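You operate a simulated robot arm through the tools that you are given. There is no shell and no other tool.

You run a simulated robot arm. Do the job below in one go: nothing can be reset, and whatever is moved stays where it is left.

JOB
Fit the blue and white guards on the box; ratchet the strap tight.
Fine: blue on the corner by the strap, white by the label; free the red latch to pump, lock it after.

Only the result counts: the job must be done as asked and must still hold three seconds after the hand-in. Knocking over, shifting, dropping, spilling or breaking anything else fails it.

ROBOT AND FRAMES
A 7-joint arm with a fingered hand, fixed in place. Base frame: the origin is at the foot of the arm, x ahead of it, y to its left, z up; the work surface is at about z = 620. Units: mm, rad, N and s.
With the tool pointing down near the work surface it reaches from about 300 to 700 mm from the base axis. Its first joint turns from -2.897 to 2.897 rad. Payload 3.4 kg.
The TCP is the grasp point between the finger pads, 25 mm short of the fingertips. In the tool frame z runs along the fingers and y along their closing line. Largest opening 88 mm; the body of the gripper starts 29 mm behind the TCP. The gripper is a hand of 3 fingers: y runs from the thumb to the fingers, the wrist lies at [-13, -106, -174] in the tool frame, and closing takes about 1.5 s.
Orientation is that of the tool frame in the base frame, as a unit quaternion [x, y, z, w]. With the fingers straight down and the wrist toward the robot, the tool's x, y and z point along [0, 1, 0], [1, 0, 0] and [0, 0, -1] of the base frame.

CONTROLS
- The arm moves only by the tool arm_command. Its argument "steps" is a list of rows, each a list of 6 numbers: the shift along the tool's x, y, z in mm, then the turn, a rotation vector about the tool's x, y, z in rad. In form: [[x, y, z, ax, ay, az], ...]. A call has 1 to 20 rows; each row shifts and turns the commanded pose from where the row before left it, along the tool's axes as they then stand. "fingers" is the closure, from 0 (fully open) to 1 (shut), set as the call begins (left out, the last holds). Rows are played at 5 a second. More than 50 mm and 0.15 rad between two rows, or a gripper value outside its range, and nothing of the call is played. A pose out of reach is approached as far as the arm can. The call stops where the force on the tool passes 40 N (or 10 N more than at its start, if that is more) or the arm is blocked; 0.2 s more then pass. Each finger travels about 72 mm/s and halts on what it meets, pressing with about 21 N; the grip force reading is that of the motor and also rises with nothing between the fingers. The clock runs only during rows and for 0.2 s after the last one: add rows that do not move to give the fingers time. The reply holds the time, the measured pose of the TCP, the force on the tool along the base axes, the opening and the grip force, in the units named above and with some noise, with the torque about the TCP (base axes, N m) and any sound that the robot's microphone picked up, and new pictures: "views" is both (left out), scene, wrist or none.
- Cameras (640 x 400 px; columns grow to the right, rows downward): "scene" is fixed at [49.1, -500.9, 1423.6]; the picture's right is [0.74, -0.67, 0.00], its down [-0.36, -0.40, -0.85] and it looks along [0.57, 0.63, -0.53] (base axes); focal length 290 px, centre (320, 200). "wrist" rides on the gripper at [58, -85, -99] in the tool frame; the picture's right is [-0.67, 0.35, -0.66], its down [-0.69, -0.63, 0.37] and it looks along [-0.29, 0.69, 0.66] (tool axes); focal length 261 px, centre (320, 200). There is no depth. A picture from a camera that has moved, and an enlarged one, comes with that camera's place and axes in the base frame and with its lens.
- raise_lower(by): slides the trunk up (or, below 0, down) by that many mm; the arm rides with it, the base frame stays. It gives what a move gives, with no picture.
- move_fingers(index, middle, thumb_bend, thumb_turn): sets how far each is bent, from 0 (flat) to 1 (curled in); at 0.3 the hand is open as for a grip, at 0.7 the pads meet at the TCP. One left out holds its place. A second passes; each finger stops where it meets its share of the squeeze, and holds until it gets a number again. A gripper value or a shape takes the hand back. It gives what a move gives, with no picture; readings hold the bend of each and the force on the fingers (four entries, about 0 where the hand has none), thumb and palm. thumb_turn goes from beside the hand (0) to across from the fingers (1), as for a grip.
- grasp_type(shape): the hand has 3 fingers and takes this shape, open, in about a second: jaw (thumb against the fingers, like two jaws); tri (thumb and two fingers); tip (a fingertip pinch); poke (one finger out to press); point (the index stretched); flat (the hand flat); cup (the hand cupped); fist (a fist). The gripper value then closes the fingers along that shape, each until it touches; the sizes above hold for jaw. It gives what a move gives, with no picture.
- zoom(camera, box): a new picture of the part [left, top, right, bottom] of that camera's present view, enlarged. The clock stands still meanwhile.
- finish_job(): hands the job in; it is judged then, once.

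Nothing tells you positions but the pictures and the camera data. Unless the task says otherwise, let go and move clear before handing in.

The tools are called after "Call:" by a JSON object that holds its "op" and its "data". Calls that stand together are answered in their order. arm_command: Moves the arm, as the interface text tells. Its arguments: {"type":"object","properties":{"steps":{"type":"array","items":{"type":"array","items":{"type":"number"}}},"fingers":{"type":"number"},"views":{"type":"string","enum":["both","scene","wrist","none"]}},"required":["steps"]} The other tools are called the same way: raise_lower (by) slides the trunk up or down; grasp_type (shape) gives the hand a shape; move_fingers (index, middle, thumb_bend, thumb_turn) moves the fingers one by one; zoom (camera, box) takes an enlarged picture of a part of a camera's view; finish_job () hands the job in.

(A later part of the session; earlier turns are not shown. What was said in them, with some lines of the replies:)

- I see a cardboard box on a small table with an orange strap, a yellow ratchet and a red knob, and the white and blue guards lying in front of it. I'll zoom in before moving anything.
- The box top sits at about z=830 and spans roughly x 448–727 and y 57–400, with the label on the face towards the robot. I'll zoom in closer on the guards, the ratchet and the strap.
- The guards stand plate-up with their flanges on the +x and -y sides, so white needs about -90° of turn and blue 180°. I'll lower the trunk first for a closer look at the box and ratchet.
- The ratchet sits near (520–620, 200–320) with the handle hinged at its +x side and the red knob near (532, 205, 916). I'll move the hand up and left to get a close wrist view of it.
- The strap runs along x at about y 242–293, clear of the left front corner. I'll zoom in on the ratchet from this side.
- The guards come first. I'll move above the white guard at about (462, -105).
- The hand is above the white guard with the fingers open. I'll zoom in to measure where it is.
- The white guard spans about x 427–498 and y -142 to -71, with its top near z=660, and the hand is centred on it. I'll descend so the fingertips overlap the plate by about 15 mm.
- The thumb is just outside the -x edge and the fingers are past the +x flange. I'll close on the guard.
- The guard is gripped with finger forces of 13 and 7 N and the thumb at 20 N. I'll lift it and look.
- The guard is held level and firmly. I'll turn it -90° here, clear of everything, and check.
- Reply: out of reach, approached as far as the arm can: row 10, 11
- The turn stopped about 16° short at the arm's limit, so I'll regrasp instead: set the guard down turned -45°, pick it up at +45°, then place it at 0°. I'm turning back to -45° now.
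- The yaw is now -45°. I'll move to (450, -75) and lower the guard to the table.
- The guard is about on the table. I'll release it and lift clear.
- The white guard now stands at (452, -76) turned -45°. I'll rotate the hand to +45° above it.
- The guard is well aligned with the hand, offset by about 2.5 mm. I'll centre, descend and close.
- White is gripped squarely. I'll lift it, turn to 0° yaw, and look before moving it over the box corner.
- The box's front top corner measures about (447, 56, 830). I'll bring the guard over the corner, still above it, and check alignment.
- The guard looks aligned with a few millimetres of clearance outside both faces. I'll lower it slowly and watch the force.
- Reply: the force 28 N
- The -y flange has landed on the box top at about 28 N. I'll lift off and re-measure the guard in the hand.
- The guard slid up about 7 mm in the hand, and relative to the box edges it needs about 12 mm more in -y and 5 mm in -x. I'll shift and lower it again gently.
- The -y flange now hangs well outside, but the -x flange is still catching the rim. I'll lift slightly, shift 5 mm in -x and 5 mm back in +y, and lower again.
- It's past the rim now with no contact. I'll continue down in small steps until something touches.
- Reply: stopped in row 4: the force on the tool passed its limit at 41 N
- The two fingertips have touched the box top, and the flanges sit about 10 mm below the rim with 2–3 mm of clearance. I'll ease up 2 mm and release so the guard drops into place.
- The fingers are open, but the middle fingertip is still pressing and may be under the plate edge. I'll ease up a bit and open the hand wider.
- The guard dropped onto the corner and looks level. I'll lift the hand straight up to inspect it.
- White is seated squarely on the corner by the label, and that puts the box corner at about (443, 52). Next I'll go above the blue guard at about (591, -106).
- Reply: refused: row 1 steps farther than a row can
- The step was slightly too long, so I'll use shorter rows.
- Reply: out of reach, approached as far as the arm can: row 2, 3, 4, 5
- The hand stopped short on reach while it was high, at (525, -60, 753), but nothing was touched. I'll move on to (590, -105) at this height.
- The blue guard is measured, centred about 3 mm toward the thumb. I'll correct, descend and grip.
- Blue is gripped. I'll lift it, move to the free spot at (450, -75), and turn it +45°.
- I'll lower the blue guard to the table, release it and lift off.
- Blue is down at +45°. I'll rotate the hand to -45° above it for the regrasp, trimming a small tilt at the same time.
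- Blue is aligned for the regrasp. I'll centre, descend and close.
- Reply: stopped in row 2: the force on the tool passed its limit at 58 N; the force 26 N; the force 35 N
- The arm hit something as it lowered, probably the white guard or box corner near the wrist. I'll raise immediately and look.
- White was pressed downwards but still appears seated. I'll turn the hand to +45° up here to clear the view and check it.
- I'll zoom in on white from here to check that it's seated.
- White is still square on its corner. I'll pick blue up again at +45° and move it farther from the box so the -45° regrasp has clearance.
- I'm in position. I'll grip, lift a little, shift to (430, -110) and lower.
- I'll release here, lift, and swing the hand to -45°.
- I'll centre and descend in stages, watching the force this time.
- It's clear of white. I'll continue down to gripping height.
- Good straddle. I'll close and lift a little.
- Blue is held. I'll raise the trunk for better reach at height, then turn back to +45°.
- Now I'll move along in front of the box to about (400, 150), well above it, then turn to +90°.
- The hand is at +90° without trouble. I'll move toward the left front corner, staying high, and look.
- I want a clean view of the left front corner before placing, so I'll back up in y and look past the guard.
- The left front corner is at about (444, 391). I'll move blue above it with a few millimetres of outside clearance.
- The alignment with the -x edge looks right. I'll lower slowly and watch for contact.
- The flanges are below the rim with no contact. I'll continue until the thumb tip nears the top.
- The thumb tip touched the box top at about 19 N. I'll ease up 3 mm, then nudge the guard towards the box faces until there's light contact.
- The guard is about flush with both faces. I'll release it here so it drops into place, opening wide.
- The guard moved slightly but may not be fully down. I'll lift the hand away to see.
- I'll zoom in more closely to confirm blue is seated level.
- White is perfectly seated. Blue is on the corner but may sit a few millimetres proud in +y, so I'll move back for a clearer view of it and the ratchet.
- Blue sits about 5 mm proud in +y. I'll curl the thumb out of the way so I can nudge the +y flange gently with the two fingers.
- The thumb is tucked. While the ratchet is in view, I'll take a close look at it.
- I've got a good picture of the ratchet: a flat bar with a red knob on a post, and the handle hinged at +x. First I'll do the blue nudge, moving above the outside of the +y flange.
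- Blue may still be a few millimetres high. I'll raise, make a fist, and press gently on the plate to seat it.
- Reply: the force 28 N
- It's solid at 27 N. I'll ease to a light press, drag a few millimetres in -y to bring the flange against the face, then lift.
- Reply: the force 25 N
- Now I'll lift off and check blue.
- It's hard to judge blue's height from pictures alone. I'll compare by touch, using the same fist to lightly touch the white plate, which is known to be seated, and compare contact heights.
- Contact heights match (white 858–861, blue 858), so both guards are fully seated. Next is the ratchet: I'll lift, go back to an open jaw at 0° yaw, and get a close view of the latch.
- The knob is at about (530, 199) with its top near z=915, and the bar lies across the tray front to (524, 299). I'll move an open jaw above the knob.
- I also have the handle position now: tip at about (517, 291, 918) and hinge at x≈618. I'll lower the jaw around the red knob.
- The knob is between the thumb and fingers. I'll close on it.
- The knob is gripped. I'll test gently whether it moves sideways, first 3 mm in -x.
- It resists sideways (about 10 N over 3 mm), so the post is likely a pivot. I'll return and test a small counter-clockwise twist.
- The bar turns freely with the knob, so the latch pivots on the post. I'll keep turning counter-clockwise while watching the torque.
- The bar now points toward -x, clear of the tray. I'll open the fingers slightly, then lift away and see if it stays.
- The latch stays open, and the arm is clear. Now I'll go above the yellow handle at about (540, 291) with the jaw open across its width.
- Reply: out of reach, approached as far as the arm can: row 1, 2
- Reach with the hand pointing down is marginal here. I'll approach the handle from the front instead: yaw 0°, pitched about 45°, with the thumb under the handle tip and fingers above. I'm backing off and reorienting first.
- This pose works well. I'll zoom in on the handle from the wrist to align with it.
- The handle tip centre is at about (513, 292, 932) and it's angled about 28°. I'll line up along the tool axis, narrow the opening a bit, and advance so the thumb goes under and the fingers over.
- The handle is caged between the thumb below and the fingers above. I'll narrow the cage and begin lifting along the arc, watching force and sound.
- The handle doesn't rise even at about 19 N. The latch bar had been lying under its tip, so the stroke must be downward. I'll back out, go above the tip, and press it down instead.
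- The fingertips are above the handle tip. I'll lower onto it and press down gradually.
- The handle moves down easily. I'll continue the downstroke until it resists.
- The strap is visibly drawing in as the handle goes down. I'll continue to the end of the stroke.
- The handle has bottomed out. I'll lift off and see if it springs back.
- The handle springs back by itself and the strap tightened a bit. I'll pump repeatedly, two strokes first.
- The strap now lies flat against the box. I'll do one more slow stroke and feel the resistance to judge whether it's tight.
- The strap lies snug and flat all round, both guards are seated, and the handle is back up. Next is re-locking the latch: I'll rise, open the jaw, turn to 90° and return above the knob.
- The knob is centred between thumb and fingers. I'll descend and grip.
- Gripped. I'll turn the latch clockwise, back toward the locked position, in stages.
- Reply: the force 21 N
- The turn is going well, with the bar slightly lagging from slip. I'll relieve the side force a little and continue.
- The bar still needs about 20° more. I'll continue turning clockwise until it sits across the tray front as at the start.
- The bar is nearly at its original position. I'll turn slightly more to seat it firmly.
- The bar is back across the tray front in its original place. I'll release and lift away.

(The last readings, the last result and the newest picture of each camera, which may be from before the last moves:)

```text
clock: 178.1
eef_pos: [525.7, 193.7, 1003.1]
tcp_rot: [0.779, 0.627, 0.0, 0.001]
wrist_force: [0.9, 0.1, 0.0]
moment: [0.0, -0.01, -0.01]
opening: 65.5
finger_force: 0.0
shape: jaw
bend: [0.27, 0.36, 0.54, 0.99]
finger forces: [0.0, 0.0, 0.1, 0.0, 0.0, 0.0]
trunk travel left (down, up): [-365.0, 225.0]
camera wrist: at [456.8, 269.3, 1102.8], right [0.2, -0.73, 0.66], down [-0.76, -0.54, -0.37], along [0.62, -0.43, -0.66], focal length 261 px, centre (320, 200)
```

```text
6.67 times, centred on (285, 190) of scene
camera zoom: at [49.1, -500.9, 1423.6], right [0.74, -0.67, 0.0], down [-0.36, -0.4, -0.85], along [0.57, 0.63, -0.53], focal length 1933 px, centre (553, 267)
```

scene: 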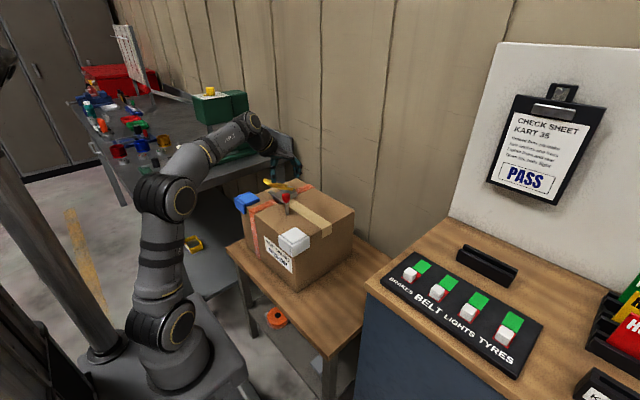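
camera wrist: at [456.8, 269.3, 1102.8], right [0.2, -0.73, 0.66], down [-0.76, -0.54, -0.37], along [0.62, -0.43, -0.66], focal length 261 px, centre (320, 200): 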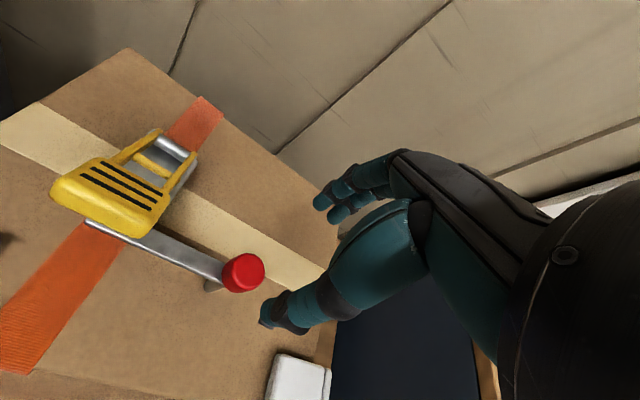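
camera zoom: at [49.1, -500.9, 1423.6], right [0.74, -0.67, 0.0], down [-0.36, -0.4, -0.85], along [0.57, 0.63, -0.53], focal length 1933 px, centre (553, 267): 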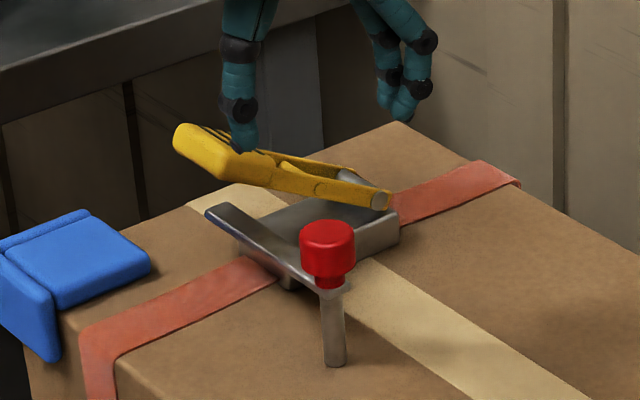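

The latch is back in its original locked place, the strap stays flat and the handle rests up. I'll move the hand well clear and take a final look.

Call:
{"op": "arm_command", "data": {"steps": [[0, -20, -40, 0, 0, 0], [0, -40, -20, 0, 0, 0], [0, -45, 0, 0, 0, 0], [0, -45, 0, 0, 0, 0], [0, 0, 0, 0, 0, 0]]}}

Call:
{"op": "zoom", "data": {"camera": "scene", "box": [220, 160, 380, 320]}}

Call:
{"op": "zoom", "data": {"camera": "scene", "box": [230, 170, 320, 260]}}

Call:
{"op": "zoom", "data": {"camera": "wrist", "box": [0, 100, 400, 400]}}

```text
clock: 179.3
eef_pos: [379.5, 224.0, 1061.5]
tcp_rot: [0.779, 0.627, -0.001, 0.001]
wrist_force: [0.8, 0.5, 0.8]
moment: [0.04, -0.03, 0.03]
opening: 65.7
finger_force: 0.0
shape: jaw
bend: [0.27, 0.36, 0.54, 0.99]
finger forces: [0.1, 0.0, 0.0, 0.0, 0.1, 0.0]
trunk travel left (down, up): [-365.0, 225.0]
camera wrist: at [308.8, 300.0, 1161.3], right [0.2, -0.73, 0.66], down [-0.76, -0.54, -0.37], along [0.62, -0.43, -0.66], focal length 261 px, centre (320, 200)
```

scene: 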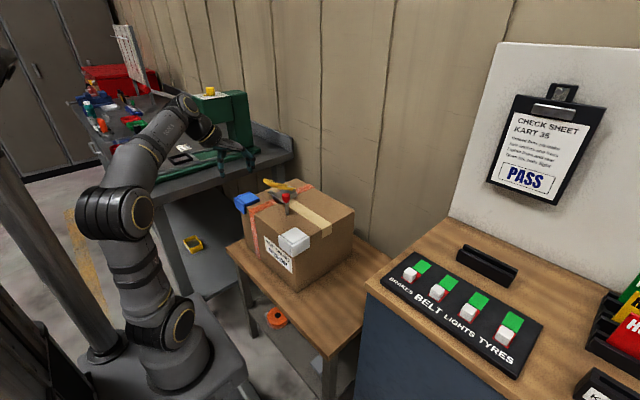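
wrist: 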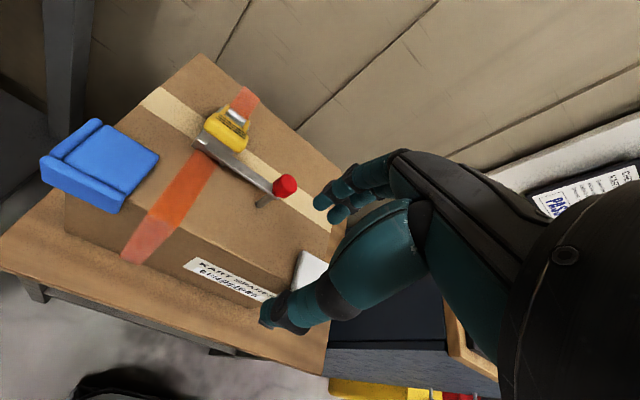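

```text
2.50 times, centred on (300, 240) of scene
camera zoom: at [49.1, -500.9, 1423.6], right [0.74, -0.67, 0.0], down [-0.36, -0.4, -0.85], along [0.57, 0.63, -0.53], focal length 725 px, centre (370, 100)
```

zoom: 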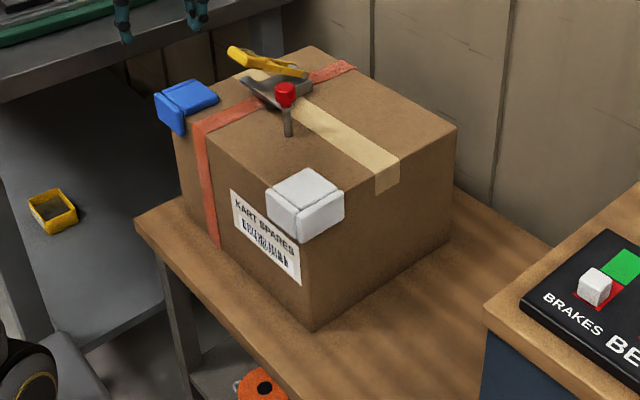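

```text
4.44 times, centred on (275, 215) of scene
camera zoom: at [49.1, -500.9, 1423.6], right [0.74, -0.67, 0.0], down [-0.36, -0.4, -0.85], along [0.57, 0.63, -0.53], focal length 1288 px, centre (520, 133)
```

zoom: 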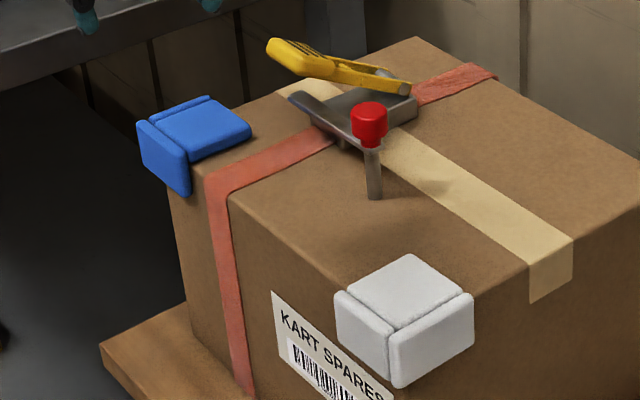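

```text
1.33 times, centred on (200, 250) of wrist
camera zoom: at [308.8, 300.0, 1161.3], right [0.2, -0.73, 0.66], down [-0.76, -0.54, -0.37], along [0.62, -0.43, -0.66], focal length 348 px, centre (480, 133)
```

zoom: 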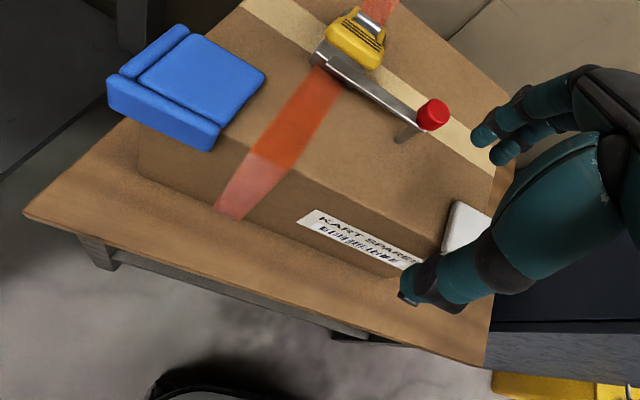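

Everything looks right, but blue's +y flange still stands about 5 mm off the box face. I'll nudge it flush from outside with closed fingers. I'm setting yaw 0° and going around in front of the box first.

Call:
{"op": "arm_command", "data": {"steps": [[0, 0, 0, 0, 0, -0.108], [0, 0, 0, 0, 0, -0.108], [45, 0, 15, 0, 0, 0], [45, 0, 20, 0, 0, 0], [45, 0, 20, 0, 0, 0], [45, 0, 20, 0, 0, 0], [42, 0, 20, 0, 0, 0], [0, 0, 0, 0, 0, 0]], "fingers": 1}}

Call:
{"op": "zoom", "data": {"camera": "scene", "box": [200, 130, 300, 230]}}

Call:
{"op": "zoom", "data": {"camera": "wrist", "box": [100, 100, 400, 400]}}

```text
clock: 181.1
eef_pos: [380.4, 447.7, 965.8]
tcp_rot: [0.707, 0.707, 0.001, 0.001]
wrist_force: [-0.1, -0.4, -1.5]
moment: [0.04, 0.0, 0.02]
opening: 0.0
finger_force: 21.3
shape: jaw
bend: [0.7, 0.7, 0.36, 1.0]
finger forces: [0.0, 0.0, 0.0, 0.0, 0.0, 0.0]
trunk travel left (down, up): [-365.0, 225.0]
camera wrist: at [296.0, 506.1, 1065.0], right [0.35, -0.67, 0.66], down [-0.63, -0.69, -0.37], along [0.7, -0.29, -0.66], focal length 261 px, centre (320, 200)
```

scene: 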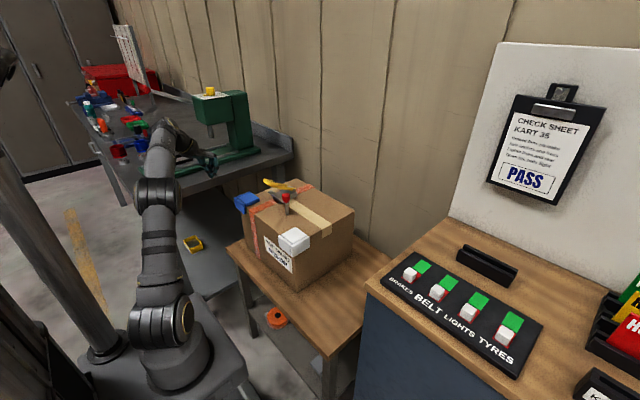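
wrist: 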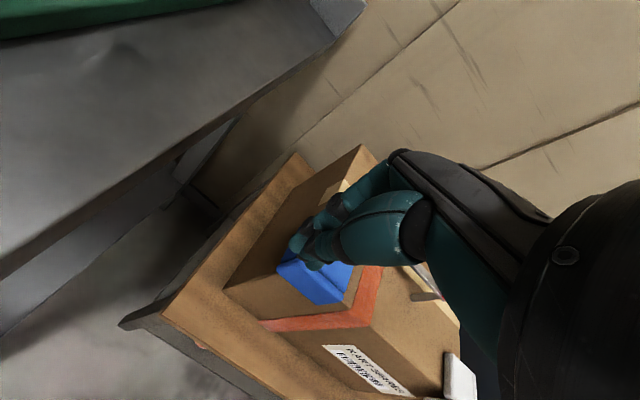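

```text
4.00 times, centred on (250, 180) of scene
camera zoom: at [49.1, -500.9, 1423.6], right [0.74, -0.67, 0.0], down [-0.36, -0.4, -0.85], along [0.57, 0.63, -0.53], focal length 1160 px, centre (600, 280)
```

zoom: 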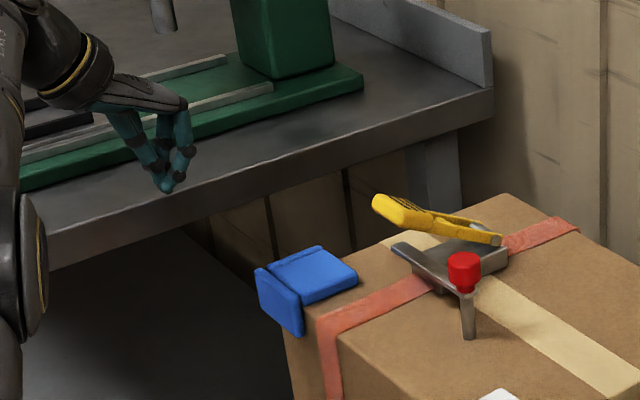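

```text
1.33 times, centred on (250, 250) of wrist
camera zoom: at [296.0, 506.1, 1065.0], right [0.35, -0.67, 0.66], down [-0.63, -0.69, -0.37], along [0.7, -0.29, -0.66], focal length 348 px, centre (413, 133)
```

zoom: 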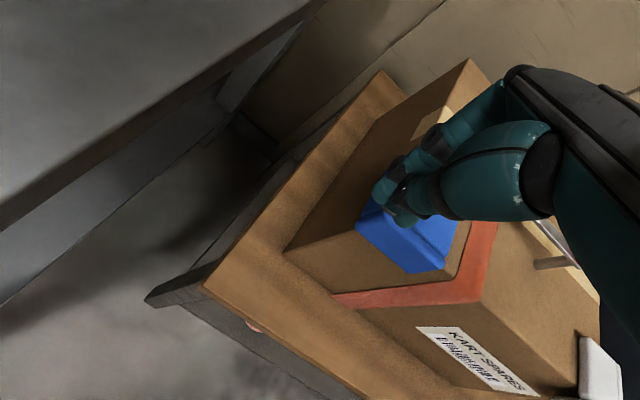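

From here I can see that the bench is well clear, with its edge at y≈545. I'll zoom in on the blue guard from this side.

Call:
{"op": "zoom", "data": {"camera": "wrist", "box": [220, 210, 390, 340]}}

```text
3.08 times, centred on (305, 275) of wrist
camera zoom: at [296.0, 506.1, 1065.0], right [0.35, -0.67, 0.66], down [-0.63, -0.69, -0.37], along [0.7, -0.29, -0.66], focal length 802 px, centre (366, -31)
```

zoom: 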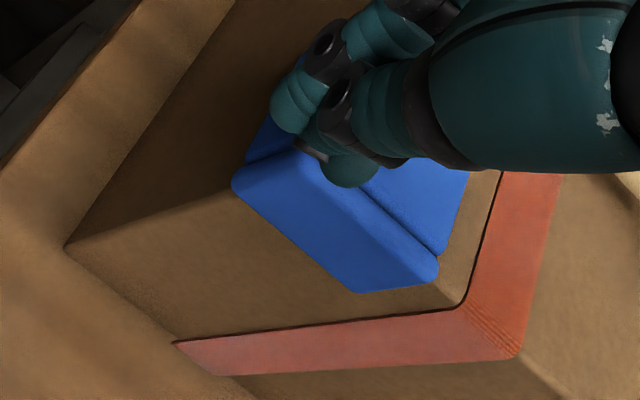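

This view suggests blue is close to flush. A gentle push will confirm it: I'll come down outside the +y flange and press lightly in -y.

Call:
{"op": "arm_command", "data": {"steps": [[0, 32, 15, 0, 0, 0], [0, 31, 15, 0, 0, 0], [0, 31, 15, 0, 0, 0], [0, 0, 0, 0, 0, 0]]}}

Call:
{"op": "zoom", "data": {"camera": "wrist", "box": [150, 150, 400, 400]}}

Call:
{"op": "zoom", "data": {"camera": "scene", "box": [200, 130, 300, 230]}}

```text
clock: 182.1
eef_pos: [473.5, 448.2, 921.7]
tcp_rot: [0.707, 0.707, 0.0, 0.001]
wrist_force: [0.0, 0.2, -0.8]
moment: [-0.02, -0.01, -0.03]
opening: 0.0
finger_force: 21.0
shape: jaw
bend: [0.7, 0.7, 0.36, 1.0]
finger forces: [0.1, 0.0, 0.0, 0.1, 0.0, 0.1]
trunk travel left (down, up): [-365.0, 225.0]
camera wrist: at [389.8, 507.7, 1020.3], right [0.35, -0.67, 0.66], down [-0.63, -0.69, -0.37], along [0.7, -0.29, -0.66], focal length 261 px, centre (320, 200)
```

scene: 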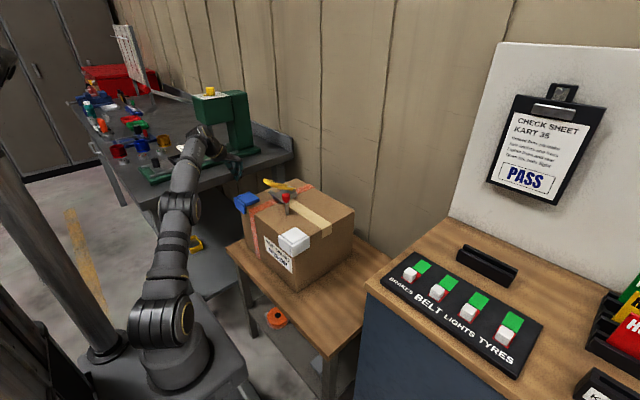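
wrist: 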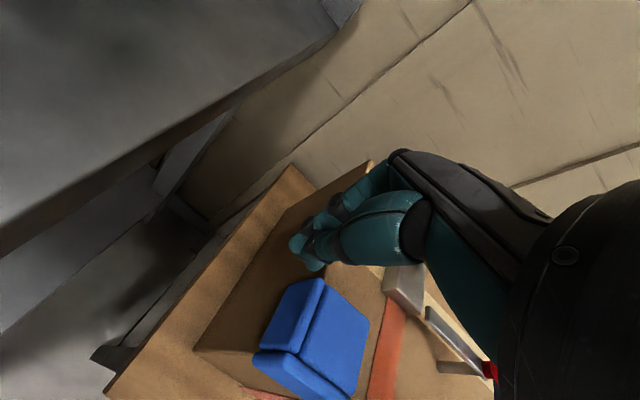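

```text
1.60 times, centred on (275, 275) of wrist
camera zoom: at [389.8, 507.7, 1020.3], right [0.35, -0.67, 0.66], down [-0.63, -0.69, -0.37], along [0.7, -0.29, -0.66], focal length 417 px, centre (392, 80)
```

zoom: 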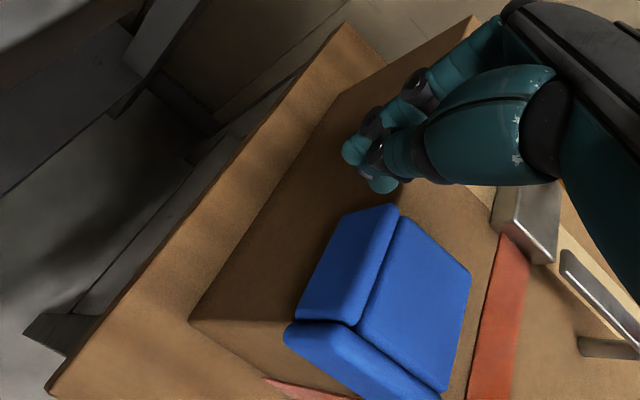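

```text
4.00 times, centred on (250, 180) of scene
camera zoom: at [49.1, -500.9, 1423.6], right [0.74, -0.67, 0.0], down [-0.36, -0.4, -0.85], along [0.57, 0.63, -0.53], focal length 1160 px, centre (600, 280)
```

zoom: 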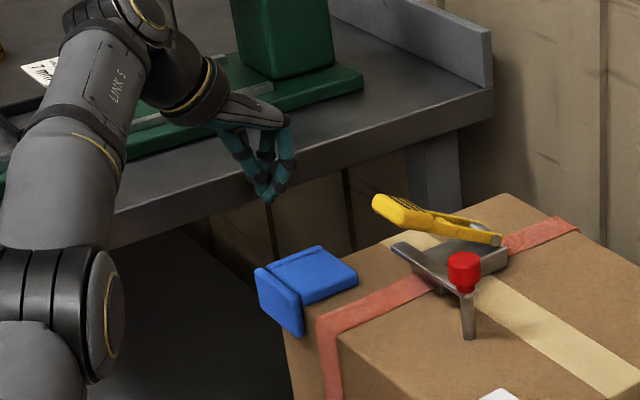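

I'll descend beside the flange and push gently in -y until I feel firm contact.

Call:
{"op": "arm_command", "data": {"steps": [[0, 0, 25, 0, 0, 0], [0, 0, 25, 0, 0, 0], [0, 0, 20, 0, 0, 0], [-5, 0, 0, 0, 0, 0], [0, 0, 0, 0, 0, 0]]}}

Call:
{"op": "zoom", "data": {"camera": "wrist", "box": [150, 150, 400, 400]}}

```text
clock: 183.3
eef_pos: [472.3, 444.6, 851.4]
tcp_rot: [0.707, 0.707, 0.0, 0.002]
wrist_force: [-0.5, -0.1, -0.1]
moment: [0.02, 0.02, 0.01]
opening: 0.3
finger_force: 21.6
shape: jaw
bend: [0.7, 0.7, 0.36, 1.0]
finger forces: [0.0, 0.0, 0.0, 0.0, 0.0, 0.0]
trunk travel left (down, up): [-365.0, 225.0]
camera wrist: at [389.3, 502.6, 951.1], right [0.35, -0.67, 0.66], down [-0.63, -0.69, -0.37], along [0.7, -0.29, -0.66], focal length 261 px, centre (320, 200)
```

scene: 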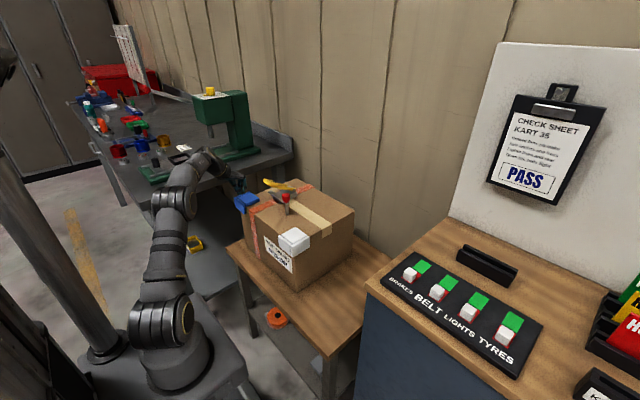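
wrist: 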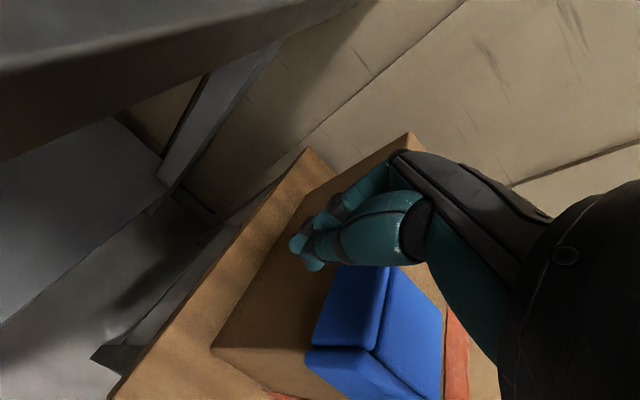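

```text
1.60 times, centred on (275, 275) of wrist
camera zoom: at [389.3, 502.6, 951.1], right [0.35, -0.67, 0.66], down [-0.63, -0.69, -0.37], along [0.7, -0.29, -0.66], focal length 417 px, centre (392, 80)
```

zoom: 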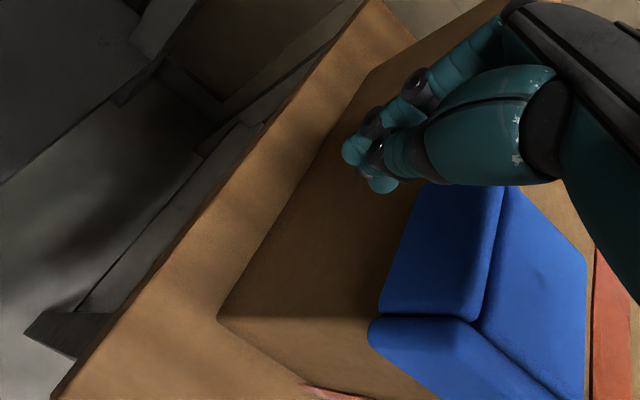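

Call:
{"op": "arm_command", "data": {"steps": [[-4, 0, 0, 0, 0, 0], [-4, 0, 0, 0, 0, 0], [-3, 0, 0, 0, 0, 0], [0, 0, 0, 0, 0, 0]], "views": "none"}}

Call:
{"op": "arm_command", "data": {"steps": [[-2, 0, 0, 0, 0, 0], [-2, 0, 0, 0, 0, 0], [0, 0, 0, 0, 0, 0]], "views": "none"}}

```text
clock: 184.3
eef_pos: [474.5, 432.8, 851.3]
tcp_rot: [0.707, 0.707, 0.001, 0.002]
wrist_force: [0.0, 0.2, -0.2]
moment: [-0.03, -0.01, -0.01]
opening: 0.0
finger_force: 20.7
shape: jaw
bend: [0.7, 0.7, 0.36, 1.0]
finger forces: [0.0, 0.0, 0.1, 0.0, 0.0, 0.1]
trunk travel left (down, up): [-365.0, 225.0]
```

```text
clock: 185.1
eef_pos: [473.3, 428.5, 850.7]
tcp_rot: [0.706, 0.708, 0.0, 0.001]
wrist_force: [-0.7, 0.4, 0.9]
moment: [0.02, -0.02, 0.01]
opening: 0.2
finger_force: 20.6
shape: jaw
bend: [0.7, 0.7, 0.36, 1.0]
finger forces: [0.1, 0.1, 0.0, 0.1, 0.1, 0.0]
trunk travel left (down, up): [-365.0, 225.0]
```

Call:
{"op": "arm_command", "data": {"steps": [[-2, 0, 0, 0, 0, 0], [-2, 0, 0, 0, 0, 0], [0, 0, 0, 0, 0, 0]], "views": "none"}}

Call:
{"op": "arm_command", "data": {"steps": [[-2, 0, 0, 0, 0, 0], [0, 0, 0, 0, 0, 0]], "views": "wrist"}}

Call:
{"op": "zoom", "data": {"camera": "wrist", "box": [150, 150, 400, 400]}}

```text
clock: 185.9
eef_pos: [473.4, 424.5, 852.3]
tcp_rot: [0.707, 0.707, 0.001, 0.001]
wrist_force: [0.6, -0.9, -0.6]
moment: [0.01, 0.02, 0.02]
opening: 0.1
finger_force: 21.2
shape: jaw
bend: [0.7, 0.7, 0.36, 1.0]
finger forces: [0.0, 0.0, 0.0, 0.0, 0.1, 0.0]
trunk travel left (down, up): [-365.0, 225.0]
```

```text
clock: 186.5
eef_pos: [473.3, 422.6, 851.9]
tcp_rot: [0.707, 0.707, -0.001, 0.002]
wrist_force: [1.0, -0.5, 1.0]
moment: [0.02, 0.01, 0.0]
opening: 0.0
finger_force: 21.1
shape: jaw
bend: [0.7, 0.7, 0.36, 1.0]
finger forces: [0.1, 0.0, 0.0, 0.1, 0.0, 0.0]
trunk travel left (down, up): [-365.0, 225.0]
camera wrist: at [390.2, 481.7, 951.2], right [0.35, -0.67, 0.66], down [-0.63, -0.69, -0.37], along [0.7, -0.29, -0.66], focal length 261 px, centre (320, 200)
```

wrist: 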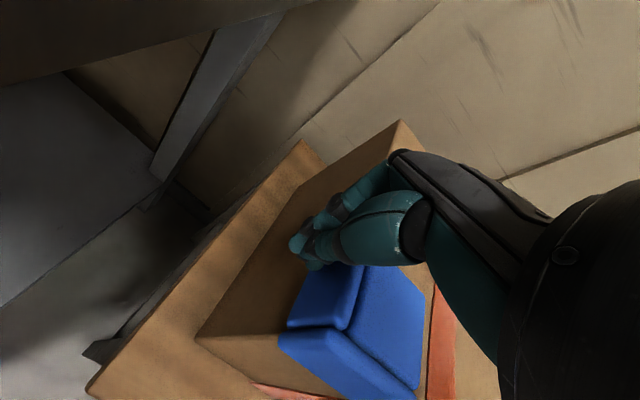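

```text
1.60 times, centred on (275, 275) of wrist
camera zoom: at [390.2, 481.7, 951.2], right [0.35, -0.67, 0.66], down [-0.63, -0.69, -0.37], along [0.7, -0.29, -0.66], focal length 417 px, centre (392, 80)
```

zoom: 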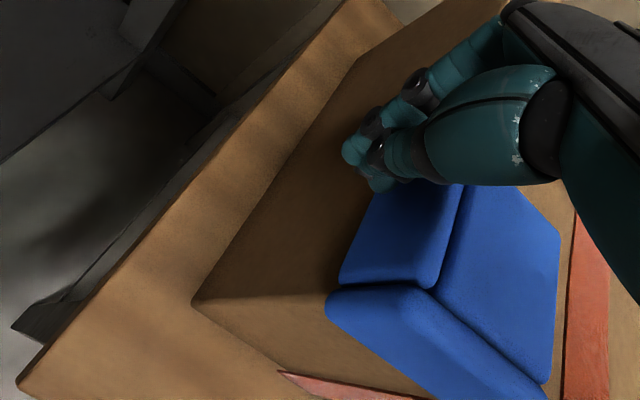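

Call:
{"op": "arm_command", "data": {"steps": [[-1.5, 0, 0, 0, 0, 0], [-1.5, 0, 0, 0, 0, 0], [0, 0, 0, 0, 0, 0]], "views": "none"}}

Call:
{"op": "arm_command", "data": {"steps": [[-1.5, 0, 0, 0, 0, 0], [-1.5, 0, 0, 0, 0, 0], [0, 0, 0, 0, 0, 0]], "views": "wrist"}}

Call:
{"op": "zoom", "data": {"camera": "wrist", "box": [150, 150, 400, 400]}}

```text
clock: 187.3
eef_pos: [474.4, 418.1, 852.8]
tcp_rot: [0.707, 0.707, 0.001, 0.001]
wrist_force: [0.0, -0.2, 0.2]
moment: [-0.02, 0.02, 0.02]
opening: 0.0
finger_force: 20.5
shape: jaw
bend: [0.7, 0.7, 0.36, 1.0]
finger forces: [0.0, 0.1, 0.0, 0.0, 0.0, 0.0]
trunk travel left (down, up): [-365.0, 225.0]
```

```text
clock: 188.1
eef_pos: [474.1, 415.6, 852.2]
tcp_rot: [0.706, 0.708, 0.0, 0.001]
wrist_force: [0.2, 4.3, -0.2]
moment: [0.0, 0.0, 0.05]
opening: 0.0
finger_force: 21.7
shape: jaw
bend: [0.7, 0.7, 0.36, 1.0]
finger forces: [0.0, 4.2, 0.0, 0.0, 0.1, 0.0]
trunk travel left (down, up): [-365.0, 225.0]
camera wrist: at [390.3, 475.4, 951.3], right [0.35, -0.67, 0.66], down [-0.63, -0.69, -0.37], along [0.7, -0.29, -0.66], focal length 261 px, centre (320, 200)
```

wrist: 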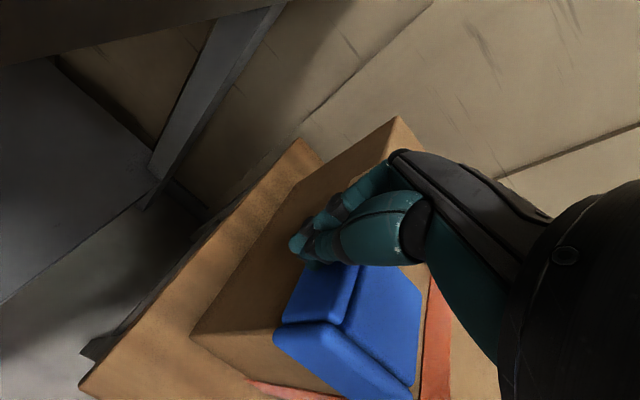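

```text
1.60 times, centred on (275, 275) of wrist
camera zoom: at [390.3, 475.4, 951.3], right [0.35, -0.67, 0.66], down [-0.63, -0.69, -0.37], along [0.7, -0.29, -0.66], focal length 417 px, centre (392, 80)
```

zoom: 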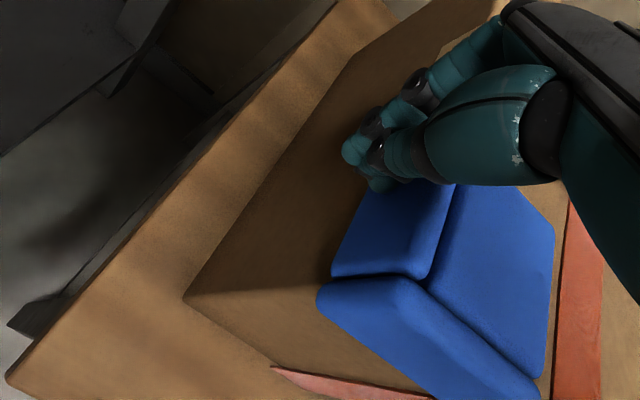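

There's contact at 4 N. I'll push another 1–2 mm to see whether it slides or is firm.

Call:
{"op": "arm_command", "data": {"steps": [[-1.5, 0, 0, 0, 0, 0], [0, 0, 0, 0, 0, 0]], "views": "none"}}

Call:
{"op": "arm_command", "data": {"steps": [[-1.5, 0, 0, 0, 0, 0], [0, 0, 0, 0, 0, 0]], "views": "none"}}

```text
clock: 188.7
eef_pos: [473.2, 415.4, 851.8]
tcp_rot: [0.707, 0.708, 0.001, 0.001]
wrist_force: [0.7, 9.2, 1.3]
moment: [0.03, -0.06, 0.18]
opening: 0.1
finger_force: 21.0
shape: jaw
bend: [0.7, 0.7, 0.36, 1.0]
finger forces: [0.1, 8.4, 0.0, 0.0, 0.0, 0.0]
trunk travel left (down, up): [-365.0, 225.0]
```

```text
clock: 189.3
eef_pos: [472.9, 415.5, 853.3]
tcp_rot: [0.706, 0.708, -0.001, 0.001]
wrist_force: [0.8, 14.2, -0.1]
moment: [0.06, -0.01, 0.22]
opening: 0.0
finger_force: 21.0
shape: jaw
bend: [0.7, 0.7, 0.35, 1.0]
finger forces: [0.0, 13.7, 0.0, 0.0, 0.1, 0.0]
trunk travel left (down, up): [-365.0, 225.0]
```

It's firm, so the flange is already flush against the box face. I'll back off, lift and retreat clear.

Call:
{"op": "arm_command", "data": {"steps": [[6, 0, 0, 0, 0, 0], [20, 0, 0, 0, 0, 0], [0, 0, -40, 0, 0, 0], [0, 0, -45, 0, 0, 0], [0, -25, -40, 0, 0, 0], [0, -40, -20, 0, 0, 0], [-30, -35, 0, 0, 0, 0], [-40, -10, 0, 0, 0, 0], [0, 0, 0, 0, 0, 0]], "fingers": 0.5}}

Call:
{"op": "zoom", "data": {"camera": "scene", "box": [220, 170, 340, 290]}}

Call:
{"op": "zoom", "data": {"camera": "wrist", "box": [0, 100, 400, 400]}}

```text
clock: 191.3
eef_pos: [362.8, 369.0, 997.9]
tcp_rot: [0.707, 0.707, 0.001, 0.0]
wrist_force: [-0.6, 0.2, 0.2]
moment: [-0.02, -0.02, 0.01]
opening: 44.1
finger_force: 0.1
shape: jaw
bend: [0.74, 0.45, 0.69, 1.0]
finger forces: [0.1, 0.0, 0.0, 0.0, 0.0, 0.0]
trunk travel left (down, up): [-365.0, 225.0]
camera wrist: at [279.3, 428.0, 1097.5], right [0.35, -0.67, 0.66], down [-0.63, -0.69, -0.37], along [0.7, -0.29, -0.66], focal length 261 px, centre (320, 200)
```

scene: 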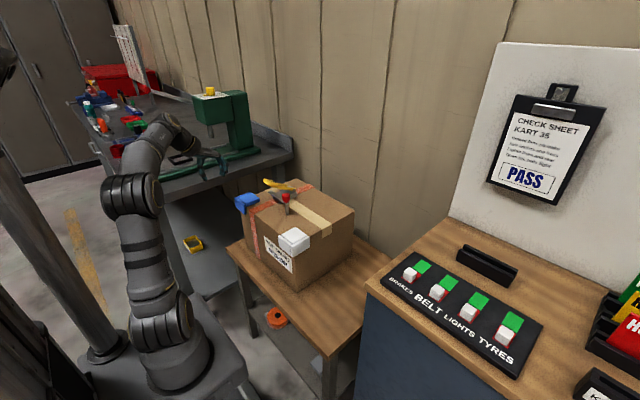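
wrist: 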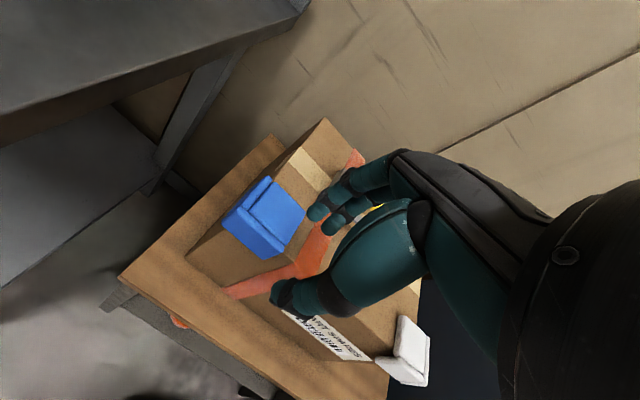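

```text
3.33 times, centred on (280, 230) of scene
camera zoom: at [49.1, -500.9, 1423.6], right [0.74, -0.67, 0.0], down [-0.36, -0.4, -0.85], along [0.57, 0.63, -0.53], focal length 966 px, centre (453, 100)
```

zoom: 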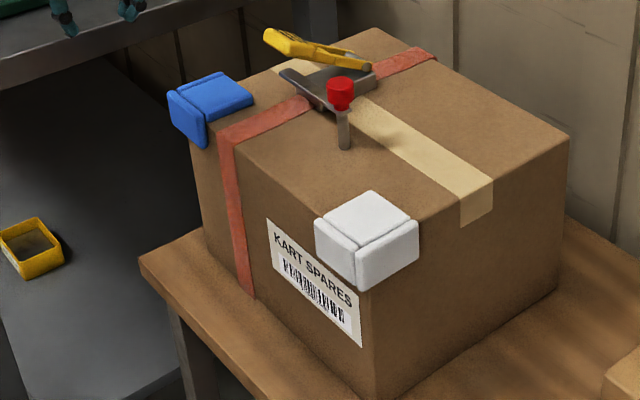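

```text
1.33 times, centred on (200, 250) of wrist
camera zoom: at [279.3, 428.0, 1097.5], right [0.35, -0.67, 0.66], down [-0.63, -0.69, -0.37], along [0.7, -0.29, -0.66], focal length 348 px, centre (480, 133)
```

zoom: 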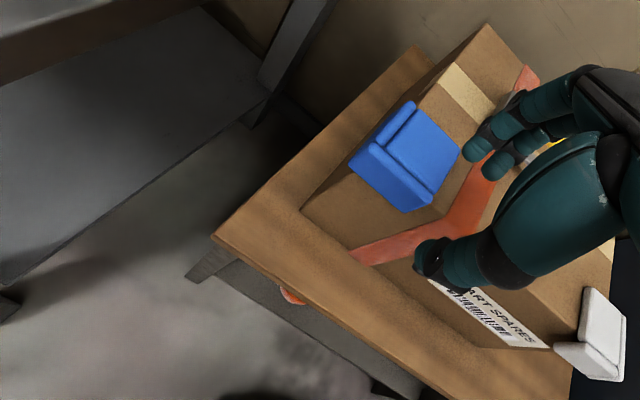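

Both guards are seated on their corners, blue by the strap and white by the label. The strap is taut and flat, the red latch is back in its locked position, and the hand is clear. I'm handing in the job.

Call:
{"op": "finish_job", "data": {}}

```text
The job is handed in.
```

I've handed the job in. Both guards are on the box, the strap is tight and the red latch is locked; the hand-in gave no result back.

- **White guard:** it sits on the top front corner by the label. While I was fetching blue, the arm bumped it, but it stayed square when I checked.
- **Blue guard:** it sits on the top front corner by the strap. Pressing on both plates gave the same height, so they are equally seated. A sideways push showed blue's flange is flush with the box.
- **Strap:** I swung the latch off the tray and pumped the handle down four full strokes. The strap lies flat on the top and front of the box. It looked taut after three strokes, so the fourth was for margin. I judged tightness by eye, because the handle gave no clear resistance.
- **Latch:** it is back across the front of the ratchet, matching its starting picture.

Nothing else appeared knocked or moved in the final pictures. The hand was empty and clear of the box at hand-in.
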